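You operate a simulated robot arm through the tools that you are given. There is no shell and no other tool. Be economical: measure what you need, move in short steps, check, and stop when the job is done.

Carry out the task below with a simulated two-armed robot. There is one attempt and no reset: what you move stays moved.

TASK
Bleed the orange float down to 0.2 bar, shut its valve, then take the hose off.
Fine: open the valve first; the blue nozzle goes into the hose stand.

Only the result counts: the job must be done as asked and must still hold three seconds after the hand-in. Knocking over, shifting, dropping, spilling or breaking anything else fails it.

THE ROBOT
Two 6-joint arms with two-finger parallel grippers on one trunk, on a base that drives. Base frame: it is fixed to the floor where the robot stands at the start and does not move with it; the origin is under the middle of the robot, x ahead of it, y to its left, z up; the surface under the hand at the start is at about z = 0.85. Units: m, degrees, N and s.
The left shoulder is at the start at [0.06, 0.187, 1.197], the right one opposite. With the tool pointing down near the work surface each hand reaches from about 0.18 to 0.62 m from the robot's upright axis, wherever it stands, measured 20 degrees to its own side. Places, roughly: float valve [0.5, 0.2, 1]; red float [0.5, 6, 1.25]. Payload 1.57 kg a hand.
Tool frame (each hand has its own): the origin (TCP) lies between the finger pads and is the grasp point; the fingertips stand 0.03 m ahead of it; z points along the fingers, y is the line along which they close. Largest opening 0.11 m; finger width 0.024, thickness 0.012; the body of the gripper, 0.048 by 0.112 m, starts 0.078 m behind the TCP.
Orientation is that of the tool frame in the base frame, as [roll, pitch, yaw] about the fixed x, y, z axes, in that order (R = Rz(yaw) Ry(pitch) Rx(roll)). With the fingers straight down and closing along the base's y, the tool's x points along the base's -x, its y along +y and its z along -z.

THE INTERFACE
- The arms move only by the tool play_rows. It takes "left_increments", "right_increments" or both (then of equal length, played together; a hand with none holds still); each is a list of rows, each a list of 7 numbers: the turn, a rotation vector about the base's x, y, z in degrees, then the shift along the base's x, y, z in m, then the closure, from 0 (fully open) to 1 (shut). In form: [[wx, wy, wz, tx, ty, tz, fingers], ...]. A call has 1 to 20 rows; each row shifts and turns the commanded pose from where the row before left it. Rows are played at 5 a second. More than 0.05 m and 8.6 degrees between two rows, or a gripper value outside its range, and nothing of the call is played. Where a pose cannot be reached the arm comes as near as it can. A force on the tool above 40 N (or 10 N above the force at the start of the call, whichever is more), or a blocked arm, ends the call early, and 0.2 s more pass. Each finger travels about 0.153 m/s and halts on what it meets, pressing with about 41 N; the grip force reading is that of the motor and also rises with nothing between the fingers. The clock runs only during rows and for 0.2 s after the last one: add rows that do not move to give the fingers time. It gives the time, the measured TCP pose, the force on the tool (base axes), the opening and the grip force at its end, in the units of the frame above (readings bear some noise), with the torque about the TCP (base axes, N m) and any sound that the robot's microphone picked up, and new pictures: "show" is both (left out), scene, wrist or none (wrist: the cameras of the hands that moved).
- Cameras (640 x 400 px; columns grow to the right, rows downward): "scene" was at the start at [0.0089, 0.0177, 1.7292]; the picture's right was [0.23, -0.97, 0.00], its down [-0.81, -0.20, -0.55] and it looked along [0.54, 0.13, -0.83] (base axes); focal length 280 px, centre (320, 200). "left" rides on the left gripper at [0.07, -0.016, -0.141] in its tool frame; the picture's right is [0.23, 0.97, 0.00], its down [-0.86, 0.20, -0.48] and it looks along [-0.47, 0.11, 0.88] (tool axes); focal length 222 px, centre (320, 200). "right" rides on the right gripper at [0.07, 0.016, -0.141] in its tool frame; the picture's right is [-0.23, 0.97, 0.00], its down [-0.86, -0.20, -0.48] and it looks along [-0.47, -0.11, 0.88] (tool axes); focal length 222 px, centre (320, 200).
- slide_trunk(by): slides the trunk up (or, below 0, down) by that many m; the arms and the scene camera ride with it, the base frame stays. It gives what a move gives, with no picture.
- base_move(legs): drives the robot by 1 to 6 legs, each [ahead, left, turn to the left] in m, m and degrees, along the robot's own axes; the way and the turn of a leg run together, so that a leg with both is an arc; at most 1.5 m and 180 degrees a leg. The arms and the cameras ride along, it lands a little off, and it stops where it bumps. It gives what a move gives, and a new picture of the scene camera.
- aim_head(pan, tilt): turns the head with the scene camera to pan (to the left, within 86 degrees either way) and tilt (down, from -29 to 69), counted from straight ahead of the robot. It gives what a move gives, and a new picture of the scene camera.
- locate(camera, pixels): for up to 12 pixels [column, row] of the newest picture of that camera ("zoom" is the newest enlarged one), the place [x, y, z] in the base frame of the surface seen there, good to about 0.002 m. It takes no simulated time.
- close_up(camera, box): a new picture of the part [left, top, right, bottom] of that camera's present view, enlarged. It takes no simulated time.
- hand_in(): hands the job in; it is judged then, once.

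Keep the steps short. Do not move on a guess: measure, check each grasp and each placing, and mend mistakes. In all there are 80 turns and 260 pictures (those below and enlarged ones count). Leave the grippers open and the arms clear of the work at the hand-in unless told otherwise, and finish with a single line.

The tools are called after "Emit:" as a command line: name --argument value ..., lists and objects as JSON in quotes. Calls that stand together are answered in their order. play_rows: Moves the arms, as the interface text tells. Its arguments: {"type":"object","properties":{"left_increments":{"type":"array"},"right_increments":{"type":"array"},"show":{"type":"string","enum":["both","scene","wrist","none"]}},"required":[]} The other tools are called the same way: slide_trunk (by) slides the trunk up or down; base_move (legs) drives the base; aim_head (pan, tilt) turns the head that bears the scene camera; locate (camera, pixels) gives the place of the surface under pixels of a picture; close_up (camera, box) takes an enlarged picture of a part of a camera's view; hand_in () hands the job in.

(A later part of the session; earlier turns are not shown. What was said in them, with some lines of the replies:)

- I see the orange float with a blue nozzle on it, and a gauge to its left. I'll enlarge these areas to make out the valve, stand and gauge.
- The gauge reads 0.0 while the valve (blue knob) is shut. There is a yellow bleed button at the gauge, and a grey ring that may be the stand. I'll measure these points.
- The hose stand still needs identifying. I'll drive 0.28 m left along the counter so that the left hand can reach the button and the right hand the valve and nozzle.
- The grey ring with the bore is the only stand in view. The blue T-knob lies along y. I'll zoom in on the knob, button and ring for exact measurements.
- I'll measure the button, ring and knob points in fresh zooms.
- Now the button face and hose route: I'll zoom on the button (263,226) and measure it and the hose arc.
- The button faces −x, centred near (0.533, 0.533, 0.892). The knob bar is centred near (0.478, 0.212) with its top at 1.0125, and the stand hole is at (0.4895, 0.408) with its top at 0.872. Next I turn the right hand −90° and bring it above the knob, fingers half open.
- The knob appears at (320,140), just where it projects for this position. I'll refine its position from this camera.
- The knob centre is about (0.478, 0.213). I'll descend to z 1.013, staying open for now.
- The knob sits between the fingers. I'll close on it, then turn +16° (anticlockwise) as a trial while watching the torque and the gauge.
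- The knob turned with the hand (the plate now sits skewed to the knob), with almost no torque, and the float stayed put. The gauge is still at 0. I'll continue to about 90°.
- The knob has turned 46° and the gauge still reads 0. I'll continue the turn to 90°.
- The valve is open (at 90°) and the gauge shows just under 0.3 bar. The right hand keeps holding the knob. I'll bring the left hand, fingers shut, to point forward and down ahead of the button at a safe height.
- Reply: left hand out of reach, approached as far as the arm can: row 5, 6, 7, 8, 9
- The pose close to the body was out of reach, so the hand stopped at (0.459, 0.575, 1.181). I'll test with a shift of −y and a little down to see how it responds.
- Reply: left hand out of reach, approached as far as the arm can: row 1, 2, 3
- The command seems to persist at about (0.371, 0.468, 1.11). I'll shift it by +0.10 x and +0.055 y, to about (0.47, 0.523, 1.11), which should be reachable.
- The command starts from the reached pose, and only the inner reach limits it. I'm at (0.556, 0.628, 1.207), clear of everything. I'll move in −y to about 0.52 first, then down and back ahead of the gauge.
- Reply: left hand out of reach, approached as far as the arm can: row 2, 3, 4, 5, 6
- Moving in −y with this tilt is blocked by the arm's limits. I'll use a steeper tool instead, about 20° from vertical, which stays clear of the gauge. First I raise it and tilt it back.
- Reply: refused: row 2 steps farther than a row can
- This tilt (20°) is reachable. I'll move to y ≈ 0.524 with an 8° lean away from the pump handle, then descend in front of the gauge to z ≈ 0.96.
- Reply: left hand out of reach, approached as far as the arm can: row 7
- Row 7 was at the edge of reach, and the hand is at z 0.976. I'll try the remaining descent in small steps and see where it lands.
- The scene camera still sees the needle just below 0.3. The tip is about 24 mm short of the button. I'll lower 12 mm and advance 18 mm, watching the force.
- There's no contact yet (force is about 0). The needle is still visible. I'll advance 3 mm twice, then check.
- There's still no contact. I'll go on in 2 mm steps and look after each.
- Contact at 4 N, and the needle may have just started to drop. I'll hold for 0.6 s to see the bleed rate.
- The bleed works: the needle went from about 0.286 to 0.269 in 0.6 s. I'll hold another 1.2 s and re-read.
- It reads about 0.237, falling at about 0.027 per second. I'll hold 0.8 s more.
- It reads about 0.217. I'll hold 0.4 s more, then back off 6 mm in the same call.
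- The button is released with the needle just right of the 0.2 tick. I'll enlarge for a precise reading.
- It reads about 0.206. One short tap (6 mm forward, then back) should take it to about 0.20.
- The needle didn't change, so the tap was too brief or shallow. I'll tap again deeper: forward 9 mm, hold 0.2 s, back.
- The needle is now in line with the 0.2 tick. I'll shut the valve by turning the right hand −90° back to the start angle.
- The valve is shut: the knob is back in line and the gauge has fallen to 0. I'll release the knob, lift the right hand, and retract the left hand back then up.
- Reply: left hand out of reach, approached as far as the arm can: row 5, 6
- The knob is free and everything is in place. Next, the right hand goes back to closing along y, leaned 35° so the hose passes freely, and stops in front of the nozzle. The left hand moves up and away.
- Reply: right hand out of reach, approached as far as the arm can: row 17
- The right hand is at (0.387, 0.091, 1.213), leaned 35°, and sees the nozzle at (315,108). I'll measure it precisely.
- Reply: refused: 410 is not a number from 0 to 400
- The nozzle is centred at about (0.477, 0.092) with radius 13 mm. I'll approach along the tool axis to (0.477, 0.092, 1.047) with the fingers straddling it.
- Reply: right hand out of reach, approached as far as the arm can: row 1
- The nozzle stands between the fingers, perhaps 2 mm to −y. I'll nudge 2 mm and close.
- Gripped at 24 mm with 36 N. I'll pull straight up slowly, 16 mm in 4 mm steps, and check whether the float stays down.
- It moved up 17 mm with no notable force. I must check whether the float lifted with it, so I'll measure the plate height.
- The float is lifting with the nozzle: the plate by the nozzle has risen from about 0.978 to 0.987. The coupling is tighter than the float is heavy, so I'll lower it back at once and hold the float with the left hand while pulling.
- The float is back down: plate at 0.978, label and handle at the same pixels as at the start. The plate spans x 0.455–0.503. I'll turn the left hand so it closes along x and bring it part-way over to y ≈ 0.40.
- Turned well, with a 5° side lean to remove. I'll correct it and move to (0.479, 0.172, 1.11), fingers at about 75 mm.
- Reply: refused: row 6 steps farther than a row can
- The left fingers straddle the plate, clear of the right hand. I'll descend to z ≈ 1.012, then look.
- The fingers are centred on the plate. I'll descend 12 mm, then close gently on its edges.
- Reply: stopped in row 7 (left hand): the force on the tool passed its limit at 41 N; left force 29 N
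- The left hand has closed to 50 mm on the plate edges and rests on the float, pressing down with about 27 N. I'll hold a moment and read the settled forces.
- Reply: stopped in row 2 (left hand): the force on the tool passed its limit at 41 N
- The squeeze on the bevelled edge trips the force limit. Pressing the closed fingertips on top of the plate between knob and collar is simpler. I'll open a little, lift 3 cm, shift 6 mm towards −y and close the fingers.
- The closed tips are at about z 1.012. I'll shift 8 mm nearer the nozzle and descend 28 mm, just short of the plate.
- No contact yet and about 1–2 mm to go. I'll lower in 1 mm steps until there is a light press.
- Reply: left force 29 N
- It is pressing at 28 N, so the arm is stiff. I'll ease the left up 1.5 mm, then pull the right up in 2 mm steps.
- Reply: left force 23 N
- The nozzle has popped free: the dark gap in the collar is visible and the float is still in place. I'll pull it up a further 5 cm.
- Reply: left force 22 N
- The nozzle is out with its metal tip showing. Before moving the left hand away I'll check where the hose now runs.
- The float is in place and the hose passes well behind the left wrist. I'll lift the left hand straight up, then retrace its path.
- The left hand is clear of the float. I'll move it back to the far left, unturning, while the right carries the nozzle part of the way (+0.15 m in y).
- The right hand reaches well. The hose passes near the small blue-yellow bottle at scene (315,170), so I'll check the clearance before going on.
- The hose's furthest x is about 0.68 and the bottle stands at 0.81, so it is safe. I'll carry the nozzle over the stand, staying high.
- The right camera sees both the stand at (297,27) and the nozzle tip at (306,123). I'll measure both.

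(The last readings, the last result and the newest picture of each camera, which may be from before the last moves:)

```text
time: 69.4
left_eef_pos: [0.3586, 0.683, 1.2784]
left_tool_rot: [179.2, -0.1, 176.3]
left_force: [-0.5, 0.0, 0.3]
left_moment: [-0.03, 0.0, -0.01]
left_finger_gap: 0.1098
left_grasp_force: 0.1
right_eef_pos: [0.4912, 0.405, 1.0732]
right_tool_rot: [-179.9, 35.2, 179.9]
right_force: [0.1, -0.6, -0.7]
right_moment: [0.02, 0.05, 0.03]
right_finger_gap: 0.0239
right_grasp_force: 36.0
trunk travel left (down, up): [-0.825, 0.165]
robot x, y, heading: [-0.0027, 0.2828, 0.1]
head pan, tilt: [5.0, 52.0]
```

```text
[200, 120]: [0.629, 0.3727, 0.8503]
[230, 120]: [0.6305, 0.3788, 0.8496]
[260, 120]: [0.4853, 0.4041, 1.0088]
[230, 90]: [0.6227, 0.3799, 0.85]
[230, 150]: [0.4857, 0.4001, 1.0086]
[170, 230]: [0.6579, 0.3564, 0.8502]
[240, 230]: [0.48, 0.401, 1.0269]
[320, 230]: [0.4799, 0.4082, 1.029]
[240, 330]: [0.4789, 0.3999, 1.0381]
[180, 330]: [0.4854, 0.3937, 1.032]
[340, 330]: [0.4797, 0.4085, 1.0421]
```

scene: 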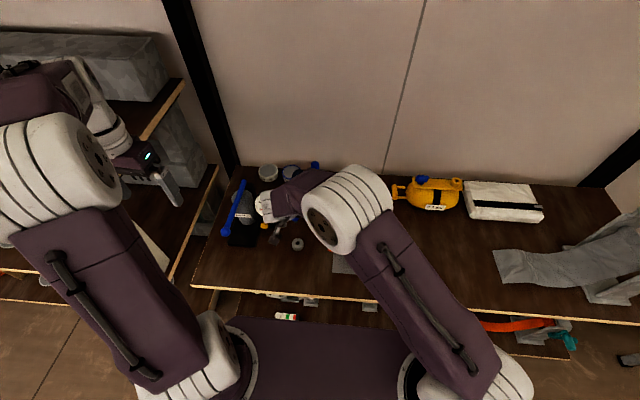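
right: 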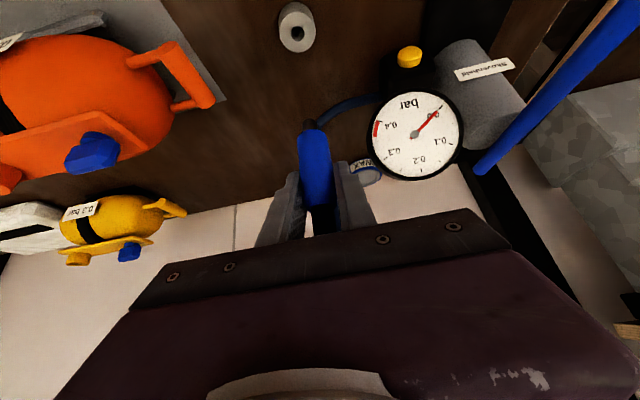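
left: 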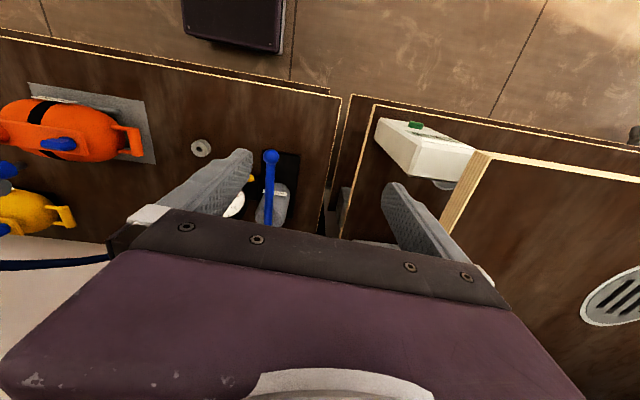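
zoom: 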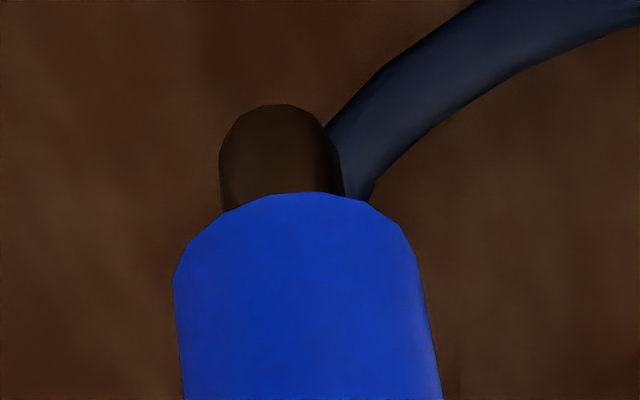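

The hole centre is (0.489, 0.4077) and the nozzle axis (0.491, 0.4055). I'll correct by (−2, +2) mm and go down until the tip is about 1 cm above the stand.

Emit:
play_rows --right_increments '[[0, 0, 0, -0.002, 0.002, -0.03, 1], [0, 0, 0, 0, 0, -0.03, 1], [0, 0, 0, 0, 0, -0.03, 1], [0, 0, 0, 0, 0, -0.02, 1], [0, 0, 0, 0, 0, -0.005, 1], [0, 0, 0, 0, 0, 0, 1], [0, 0, 0, 0, 0, 0, 1]]'

Emit:
close_up --camera "right" --box '[270, 80, 350, 140]'

Emit:
close_up --camera "scene" --box '[260, 210, 330, 260]'

Emit:
close_up --camera "left" --box '[130, 100, 290, 220]'

```text
time: 71.0
left_eef_pos: [0.3604, 0.6838, 1.2788]
left_tool_rot: [179.2, -0.1, 176.2]
left_force: [0.4, -0.2, -0.2]
left_moment: [0.0, 0.01, 0.03]
left_finger_gap: 0.11
left_grasp_force: 0.0
right_eef_pos: [0.4898, 0.4067, 0.9584]
right_tool_rot: [-180.0, 35.2, 180.0]
right_force: [-0.2, 0.1, 0.2]
right_moment: [-0.04, -0.02, -0.01]
right_finger_gap: 0.0238
right_grasp_force: 35.8
trunk travel left (down, up): [-0.825, 0.165]
robot x, y, heading: [-0.0016, 0.277, 0.2]
head pan, tilt: [5.0, 52.0]
```

scene: 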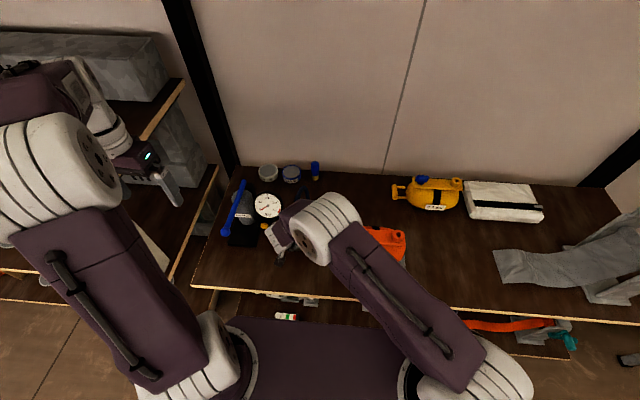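
right: 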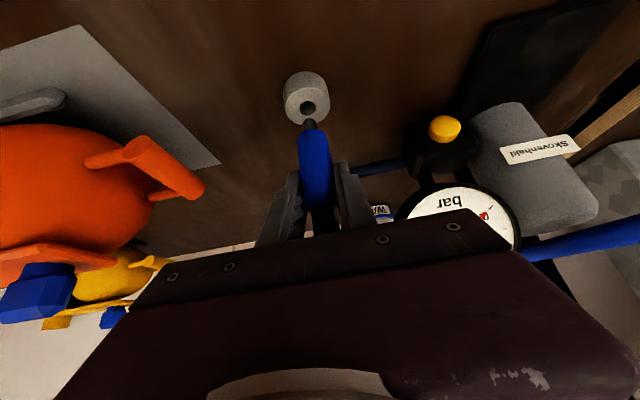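

```text
6.67 times, centred on (310, 110) of right
```

zoom: 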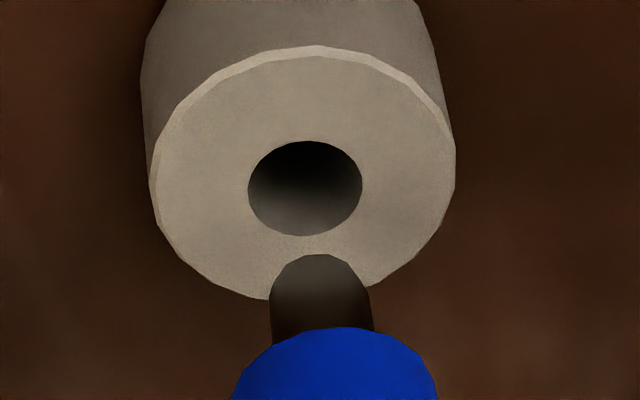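

```text
8.00 times, centred on (295, 235) of scene
```

zoom: 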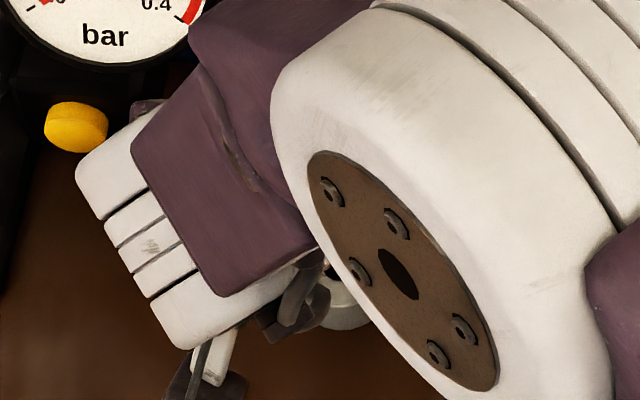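

```text
3.33 times, centred on (210, 160) of left
```

zoom: 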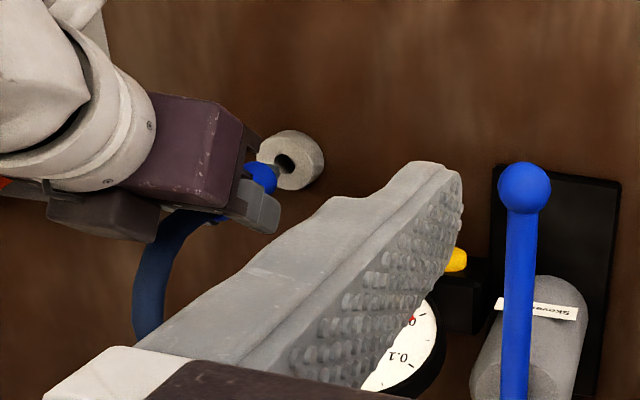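

I'll check the final alignment numerically from this closer view.

Emit:
locate --camera "right" --pixels '[[297, 108], [300, 108], [316, 108], [320, 108], [308, 99], [308, 117], [308, 121], [309, 123], [306, 124], [313, 124], [310, 127], [312, 137]]'

Emit:
close_up --camera "right" --box '[290, 95, 330, 125]'

Emit:
locate --camera "zoom" --pixels '[[140, 180], [200, 60], [280, 40], [330, 80], [390, 160], [360, 250], [300, 290], [180, 260], [320, 360], [270, 360], [370, 360]]'

```text
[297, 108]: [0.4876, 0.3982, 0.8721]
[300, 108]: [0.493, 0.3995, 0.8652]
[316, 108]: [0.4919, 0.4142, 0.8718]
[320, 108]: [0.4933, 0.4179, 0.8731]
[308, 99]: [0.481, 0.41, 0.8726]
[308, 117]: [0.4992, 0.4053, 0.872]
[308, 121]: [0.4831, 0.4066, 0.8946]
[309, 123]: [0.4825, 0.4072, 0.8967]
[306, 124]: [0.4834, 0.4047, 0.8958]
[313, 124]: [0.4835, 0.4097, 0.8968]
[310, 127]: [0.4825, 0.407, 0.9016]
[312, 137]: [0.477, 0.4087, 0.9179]
```

```text
13.33 times, centred on (310, 110) of right
```

zoom: 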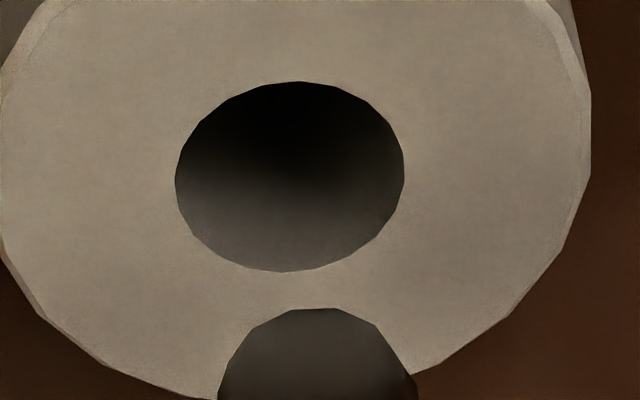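

```text
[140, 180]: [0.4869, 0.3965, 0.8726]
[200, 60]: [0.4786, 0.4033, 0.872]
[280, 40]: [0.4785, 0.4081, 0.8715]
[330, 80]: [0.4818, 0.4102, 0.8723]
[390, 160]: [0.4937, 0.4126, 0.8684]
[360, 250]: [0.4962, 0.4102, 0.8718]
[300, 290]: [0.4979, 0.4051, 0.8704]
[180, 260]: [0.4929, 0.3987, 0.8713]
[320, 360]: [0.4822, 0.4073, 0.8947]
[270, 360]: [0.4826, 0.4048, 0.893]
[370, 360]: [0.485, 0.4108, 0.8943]
```

The tip axis is (0.488, 0.4072) and the hole (0.4893, 0.4064), within 1 mm. I'll nudge (+0.7, −0.8) mm and lower 28 mm in small steps.

Emit:
play_rows --right_increments '[[0, 0, 0, 0.0007, -0.0008, 0, 1], [0, 0, 0, 0, 0, -0.006, 1], [0, 0, 0, 0, 0, -0.006, 1], [0, 0, 0, 0, 0, -0.004, 1], [0, 0, 0, 0, 0, -0.004, 1], [0, 0, 0, 0, 0, -0.004, 1], [0, 0, 0, 0, 0, -0.004, 1], [0, 0, 0, 0, 0, 0, 1]]' --show "wrist"

Emit:
close_up --camera "right" --box '[270, 80, 350, 140]'

```text
time: 72.8
left_eef_pos: [0.3596, 0.6836, 1.279]
left_tool_rot: [179.1, -0.1, 176.3]
left_force: [0.2, -0.5, 0.3]
left_moment: [0.03, 0.03, -0.01]
left_finger_gap: 0.1102
left_grasp_force: 0.0
right_eef_pos: [0.4909, 0.405, 0.9295]
right_tool_rot: [-180.0, 35.2, -179.9]
right_force: [0.7, 0.9, -0.7]
right_moment: [0.01, -0.02, 0.0]
right_finger_gap: 0.024
right_grasp_force: 35.9
trunk travel left (down, up): [-0.825, 0.165]
robot x, y, heading: [-0.002, 0.2819, -0.1]
head pan, tilt: [5.0, 52.0]
```

right: 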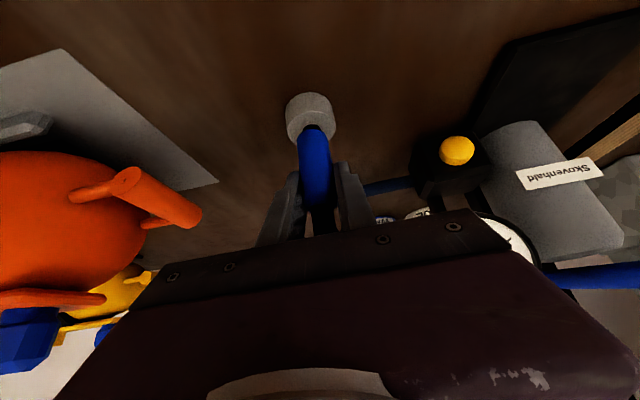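

```text
6.67 times, centred on (310, 110) of right
```

zoom: 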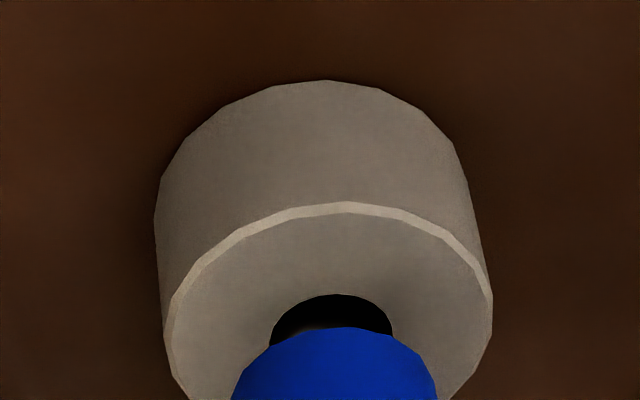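

The tip is inside the hole with no side force. I'll lower in 2 mm steps until it seats.

Emit:
play_rows --right_increments '[[0, 0, 0, 0, 0, -0.002, 1], [0, 0, 0, 0, 0, -0.002, 1], [0, 0, 0, 0, 0, -0.002, 1], [0, 0, 0, 0, 0, 0, 1]]' --show "none"

Emit:
close_up --camera "right" --box '[270, 80, 350, 140]'

```text
time: 73.8
left_eef_pos: [0.3604, 0.6825, 1.2788]
left_tool_rot: [179.1, -0.1, 176.3]
left_force: [0.1, 0.6, -0.4]
left_moment: [-0.03, 0.01, 0.02]
left_finger_gap: 0.1102
left_grasp_force: 0.1
right_eef_pos: [0.4902, 0.4056, 0.924]
right_tool_rot: [179.9, 35.2, 179.9]
right_force: [-0.5, 0.0, -0.8]
right_moment: [0.01, 0.02, -0.02]
right_finger_gap: 0.024
right_grasp_force: 35.9
trunk travel left (down, up): [-0.825, 0.165]
robot x, y, heading: [0.0018, 0.2787, -0.0]
head pan, tilt: [5.0, 52.0]
```

```text
6.67 times, centred on (310, 110) of right
```

zoom: 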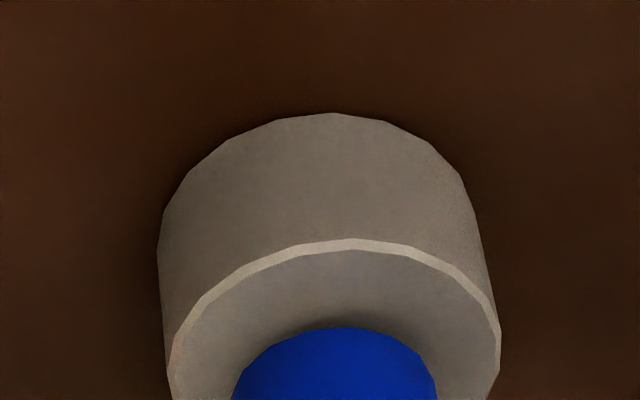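

Still free. I'll take further 1 mm steps until the collar meets the stand.

Emit:
play_rows --right_increments '[[0, 0, 0, 0, 0, -0.001, 1], [0, 0, 0, 0, 0, -0.001, 1], [0, 0, 0, 0, 0, -0.001, 1], [0, 0, 0, 0, 0, -0.001, 1], [0, 0, 0, 0, 0, 0, 1]]' --show "none"

Emit:
close_up --camera "right" --box '[260, 80, 370, 160]'

```text
time: 75.0
left_eef_pos: [0.3585, 0.6837, 1.2789]
left_tool_rot: [179.2, -0.1, 176.3]
left_force: [1.2, -0.2, 0.4]
left_moment: [0.02, 0.01, 0.01]
left_finger_gap: 0.1101
left_grasp_force: 0.0
right_eef_pos: [0.4906, 0.4062, 0.9201]
right_tool_rot: [-179.9, 35.2, 179.9]
right_force: [-0.6, -0.2, 2.6]
right_moment: [0.02, 0.06, -0.01]
right_finger_gap: 0.0241
right_grasp_force: 35.8
trunk travel left (down, up): [-0.825, 0.165]
robot x, y, heading: [0.0014, 0.2835, 0.1]
head pan, tilt: [5.0, 52.0]
```

```text
5.00 times, centred on (315, 120) of right
```

zoom: 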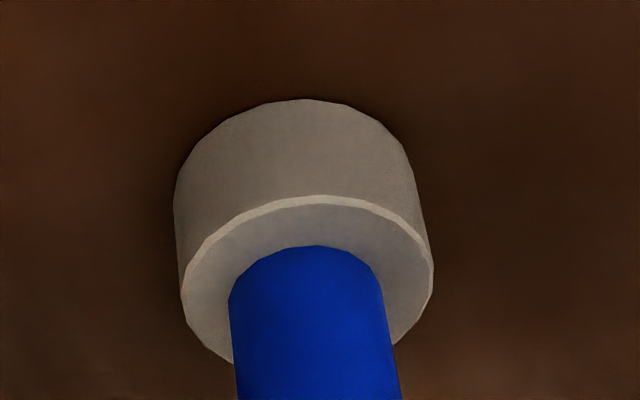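

Contact at 2.6 N as the collar seats. I'll press one more millimetre, then open the fingers without moving the hand.

Emit:
play_rows --right_increments '[[0, 0, 0, 0, 0, -0.001, 1], [0, 0, 0, 0, 0, 0, 1], [0, 0, 0, 0, 0, 0, 0.7], [0, 0, 0, 0, 0, 0, 0.5], [0, 0, 0, 0, 0, 0, 0.4], [0, 0, 0, 0, 0, 0, 0.4]]' --show "wrist"

Emit:
close_up --camera "right" --box '[240, 80, 400, 240]'

```text
time: 76.4
left_eef_pos: [0.3609, 0.6842, 1.2786]
left_tool_rot: [179.2, -0.1, 176.3]
left_force: [0.6, 0.9, 0.1]
left_moment: [0.02, 0.01, 0.0]
left_finger_gap: 0.1099
left_grasp_force: 0.1
right_eef_pos: [0.491, 0.405, 0.9187]
right_tool_rot: [180.0, 35.2, -180.0]
right_force: [0.3, -0.2, -1.1]
right_moment: [0.02, -0.01, 0.01]
right_finger_gap: 0.0659
right_grasp_force: 0.0
trunk travel left (down, up): [-0.825, 0.165]
robot x, y, heading: [-0.0008, 0.2793, 0.1]
head pan, tilt: [5.0, 52.0]
```

right: 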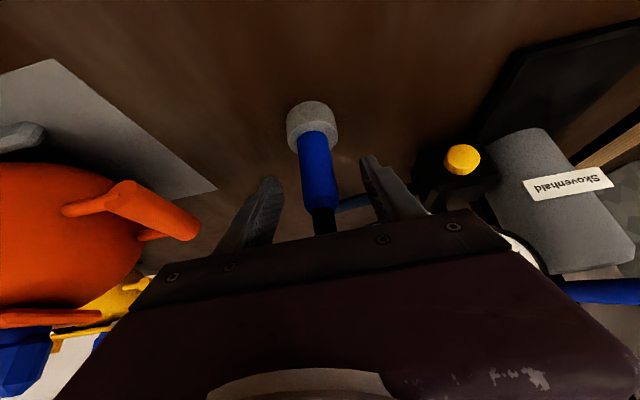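

```text
2.50 times, centred on (320, 160) of right
```

zoom: 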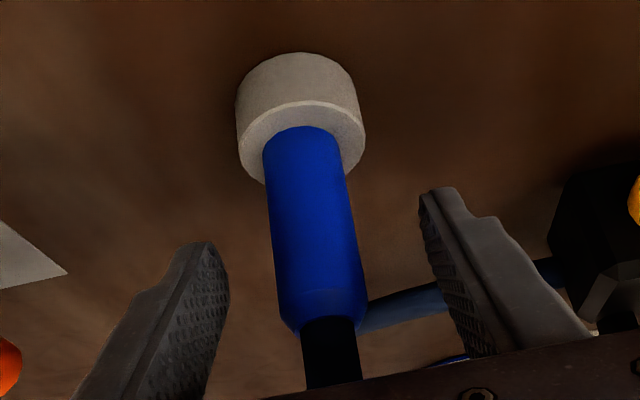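

The nozzle stands by itself in the stand. I'll back the right hand out along its tool axis and then up.

Emit:
play_rows --right_increments '[[0, 0, 0, -0.007, 0, 0.01, 0.4], [0, 0, 0, -0.012, 0, 0.017, 0.4], [0, 0, 0, -0.014, 0, 0.02, 0.4], [0, 0, 0, -0.014, 0, 0.02, 0.4], [0, 0, 0, -0.014, 0, 0.02, 0.4], [0, 0, 0, -0.01, 0, 0.03, 0.4], [0, 0, 0, 0, 0, 0.04, 0.4], [0, 0, 0, 0, 0, 0.04, 0.4], [0, 0, 0, 0, 0, 0, 0.4]]'

Emit:
close_up --camera "right" --box '[0, 0, 640, 400]'

```text
time: 78.4
left_eef_pos: [0.3602, 0.6832, 1.2788]
left_tool_rot: [179.3, -0.1, 176.3]
left_force: [0.5, -0.3, -0.1]
left_moment: [-0.02, 0.01, -0.01]
left_finger_gap: 0.11
left_grasp_force: 0.1
right_eef_pos: [0.4189, 0.4061, 1.1162]
right_tool_rot: [-179.9, 35.3, -180.0]
right_force: [0.0, 0.2, 0.5]
right_moment: [-0.02, 0.01, -0.01]
right_finger_gap: 0.066
right_grasp_force: 0.0
trunk travel left (down, up): [-0.825, 0.165]
robot x, y, heading: [0.0003, 0.2821, -0.3]
head pan, tilt: [5.0, 52.0]
```

scene: 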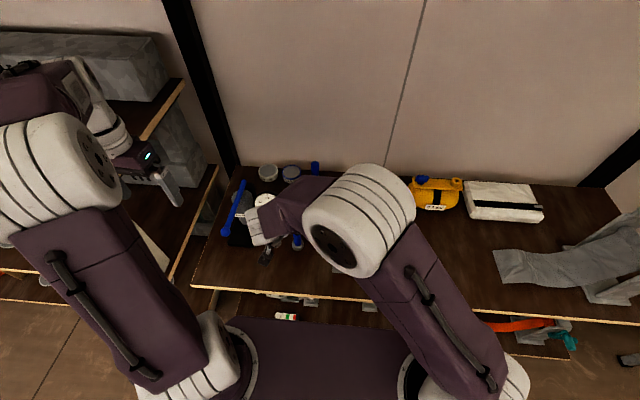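
right: 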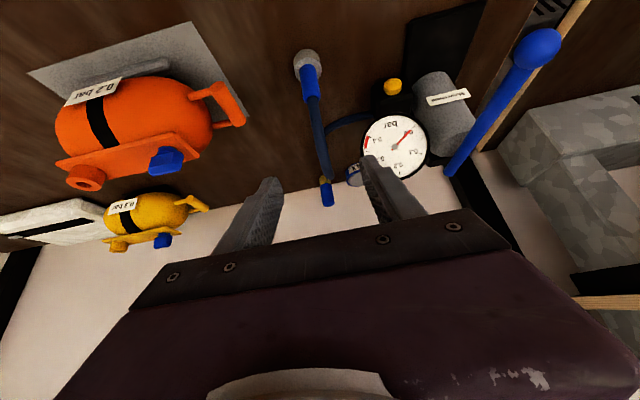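

```text
1.00 times, centred on (320, 200) of right (not enlarged: the box is as wide or as high as the picture)
```

zoom: 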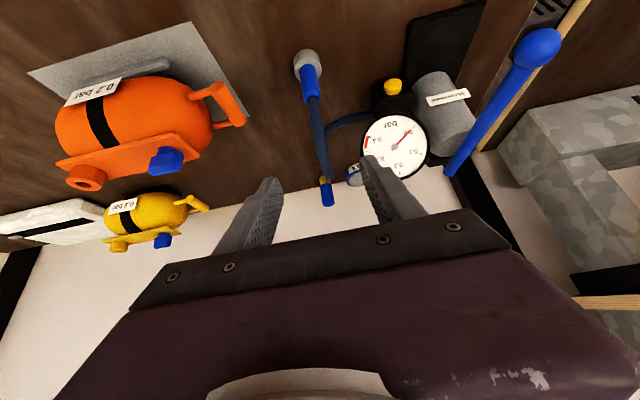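

The nozzle stands in the stand and the right hand is free. I'll raise it, bring it back to the right upright, open fully, and then check everything.

Emit:
play_rows --right_increments '[[0, 0, 0, 0, 0, 0.04, 0.4], [0, 0, 0, 0, 0, 0.04, 0.4], [0, 0, 0, 0, 0, 0.04, 0.4], [0, 0, 0, 0, -0.03, 0.03, 0.2], [0, 7, 0, 0, -0.03, 0, 0], [0, 7, 0, 0, -0.03, 0, 0], [0, 7, 0, -0.01, -0.03, 0, 0], [0, 7, 0, -0.01, -0.03, 0, 0], [0, 7, 0, -0.02, -0.03, 0, 0], [0, 0, 0, -0.02, -0.03, 0, 0], [0, 0, 0, -0.02, -0.03, 0, 0], [0, 0, 0, 0, -0.03, 0, 0], [0, 0, 0, 0, -0.03, 0, 0]]' --show "scene"

Emit:
close_up --camera "scene" --box '[210, 140, 330, 260]'

Emit:
close_up --camera "scene" --box '[310, 190, 440, 290]'

```text
time: 81.2
left_eef_pos: [0.3599, 0.6819, 1.2796]
left_tool_rot: [179.2, -0.1, 176.3]
left_force: [0.1, -0.1, 0.3]
left_moment: [-0.02, 0.0, 0.0]
left_finger_gap: 0.1101
left_grasp_force: 0.0
right_eef_pos: [0.3096, 0.1166, 1.2158]
right_tool_rot: [-171.1, 10.1, -179.3]
right_force: [-0.3, 0.1, -0.4]
right_moment: [-0.02, 0.01, -0.01]
right_finger_gap: 0.11
right_grasp_force: 0.1
right hand out of reach, approached as far as the arm can: row 7, 8, 9
trunk travel left (down, up): [-0.825, 0.165]
robot x, y, heading: [-0.0011, 0.2788, 0.1]
head pan, tilt: [5.0, 52.0]
```

scene: 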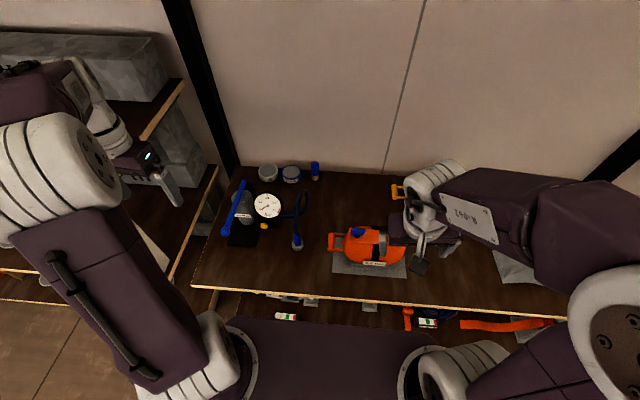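

```text
3.33 times, centred on (270, 200) of scene
```

zoom: 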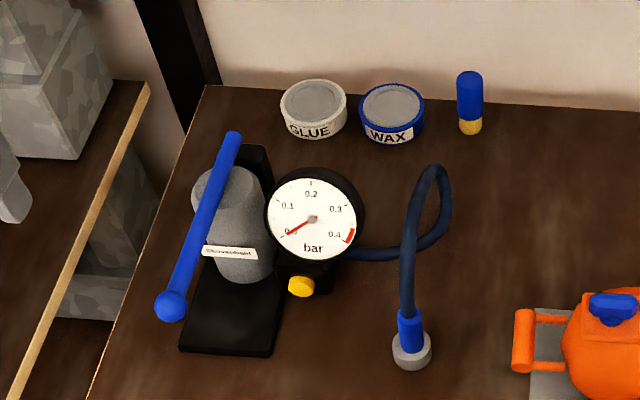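

```text
4.00 times, centred on (375, 240) of scene
```

zoom: 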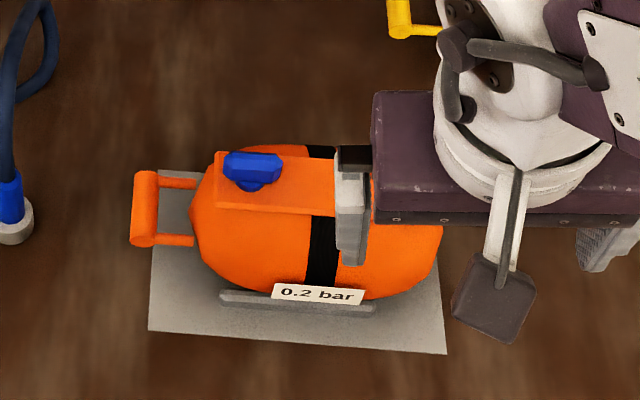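

The nozzle is in the stand and the float is in place. I'll zoom in to confirm that the knob is still fully shut and the arm is clear of the float.

Emit:
close_up --camera "scene" --box '[342, 218, 374, 240]'

Emit:
locate --camera "zoom" --pixels '[[240, 200], [300, 200], [340, 200], [380, 200], [410, 210]]'

Emit:
close_up --camera "scene" --box '[280, 190, 320, 260]'

```text
16.00 times, centred on (358, 229) of scene
```

zoom: 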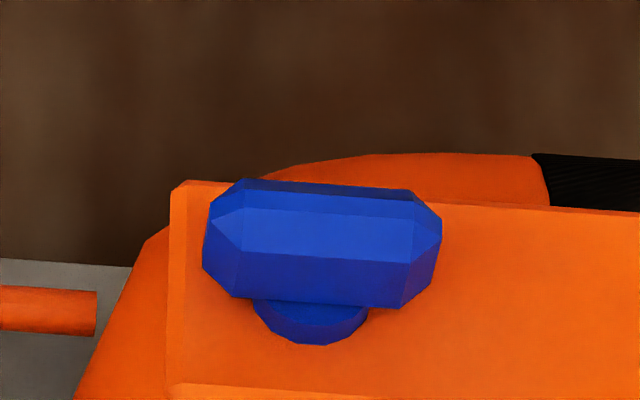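

```text
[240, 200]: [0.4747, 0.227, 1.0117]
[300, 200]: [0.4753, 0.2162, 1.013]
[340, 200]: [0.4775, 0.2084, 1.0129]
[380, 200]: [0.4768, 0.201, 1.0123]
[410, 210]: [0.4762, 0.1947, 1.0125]
```

```text
5.71 times, centred on (300, 225) of scene
```

zoom: 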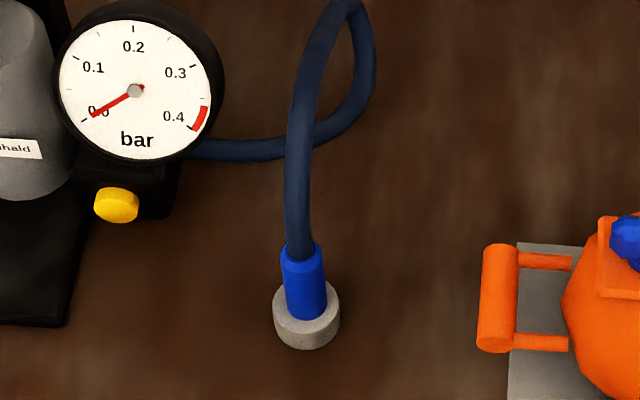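

The knob is back in its starting (shut) position, the nozzle is seated upright in the stand, both grippers are open and both arms are clear. I'm handing in.

Emit:
hand_in

```text
The job is handed in.
```

The orange float was bled until the gauge read 0.2 bar, its valve is shut, the hose is off, and the blue nozzle is seated in the hose stand.
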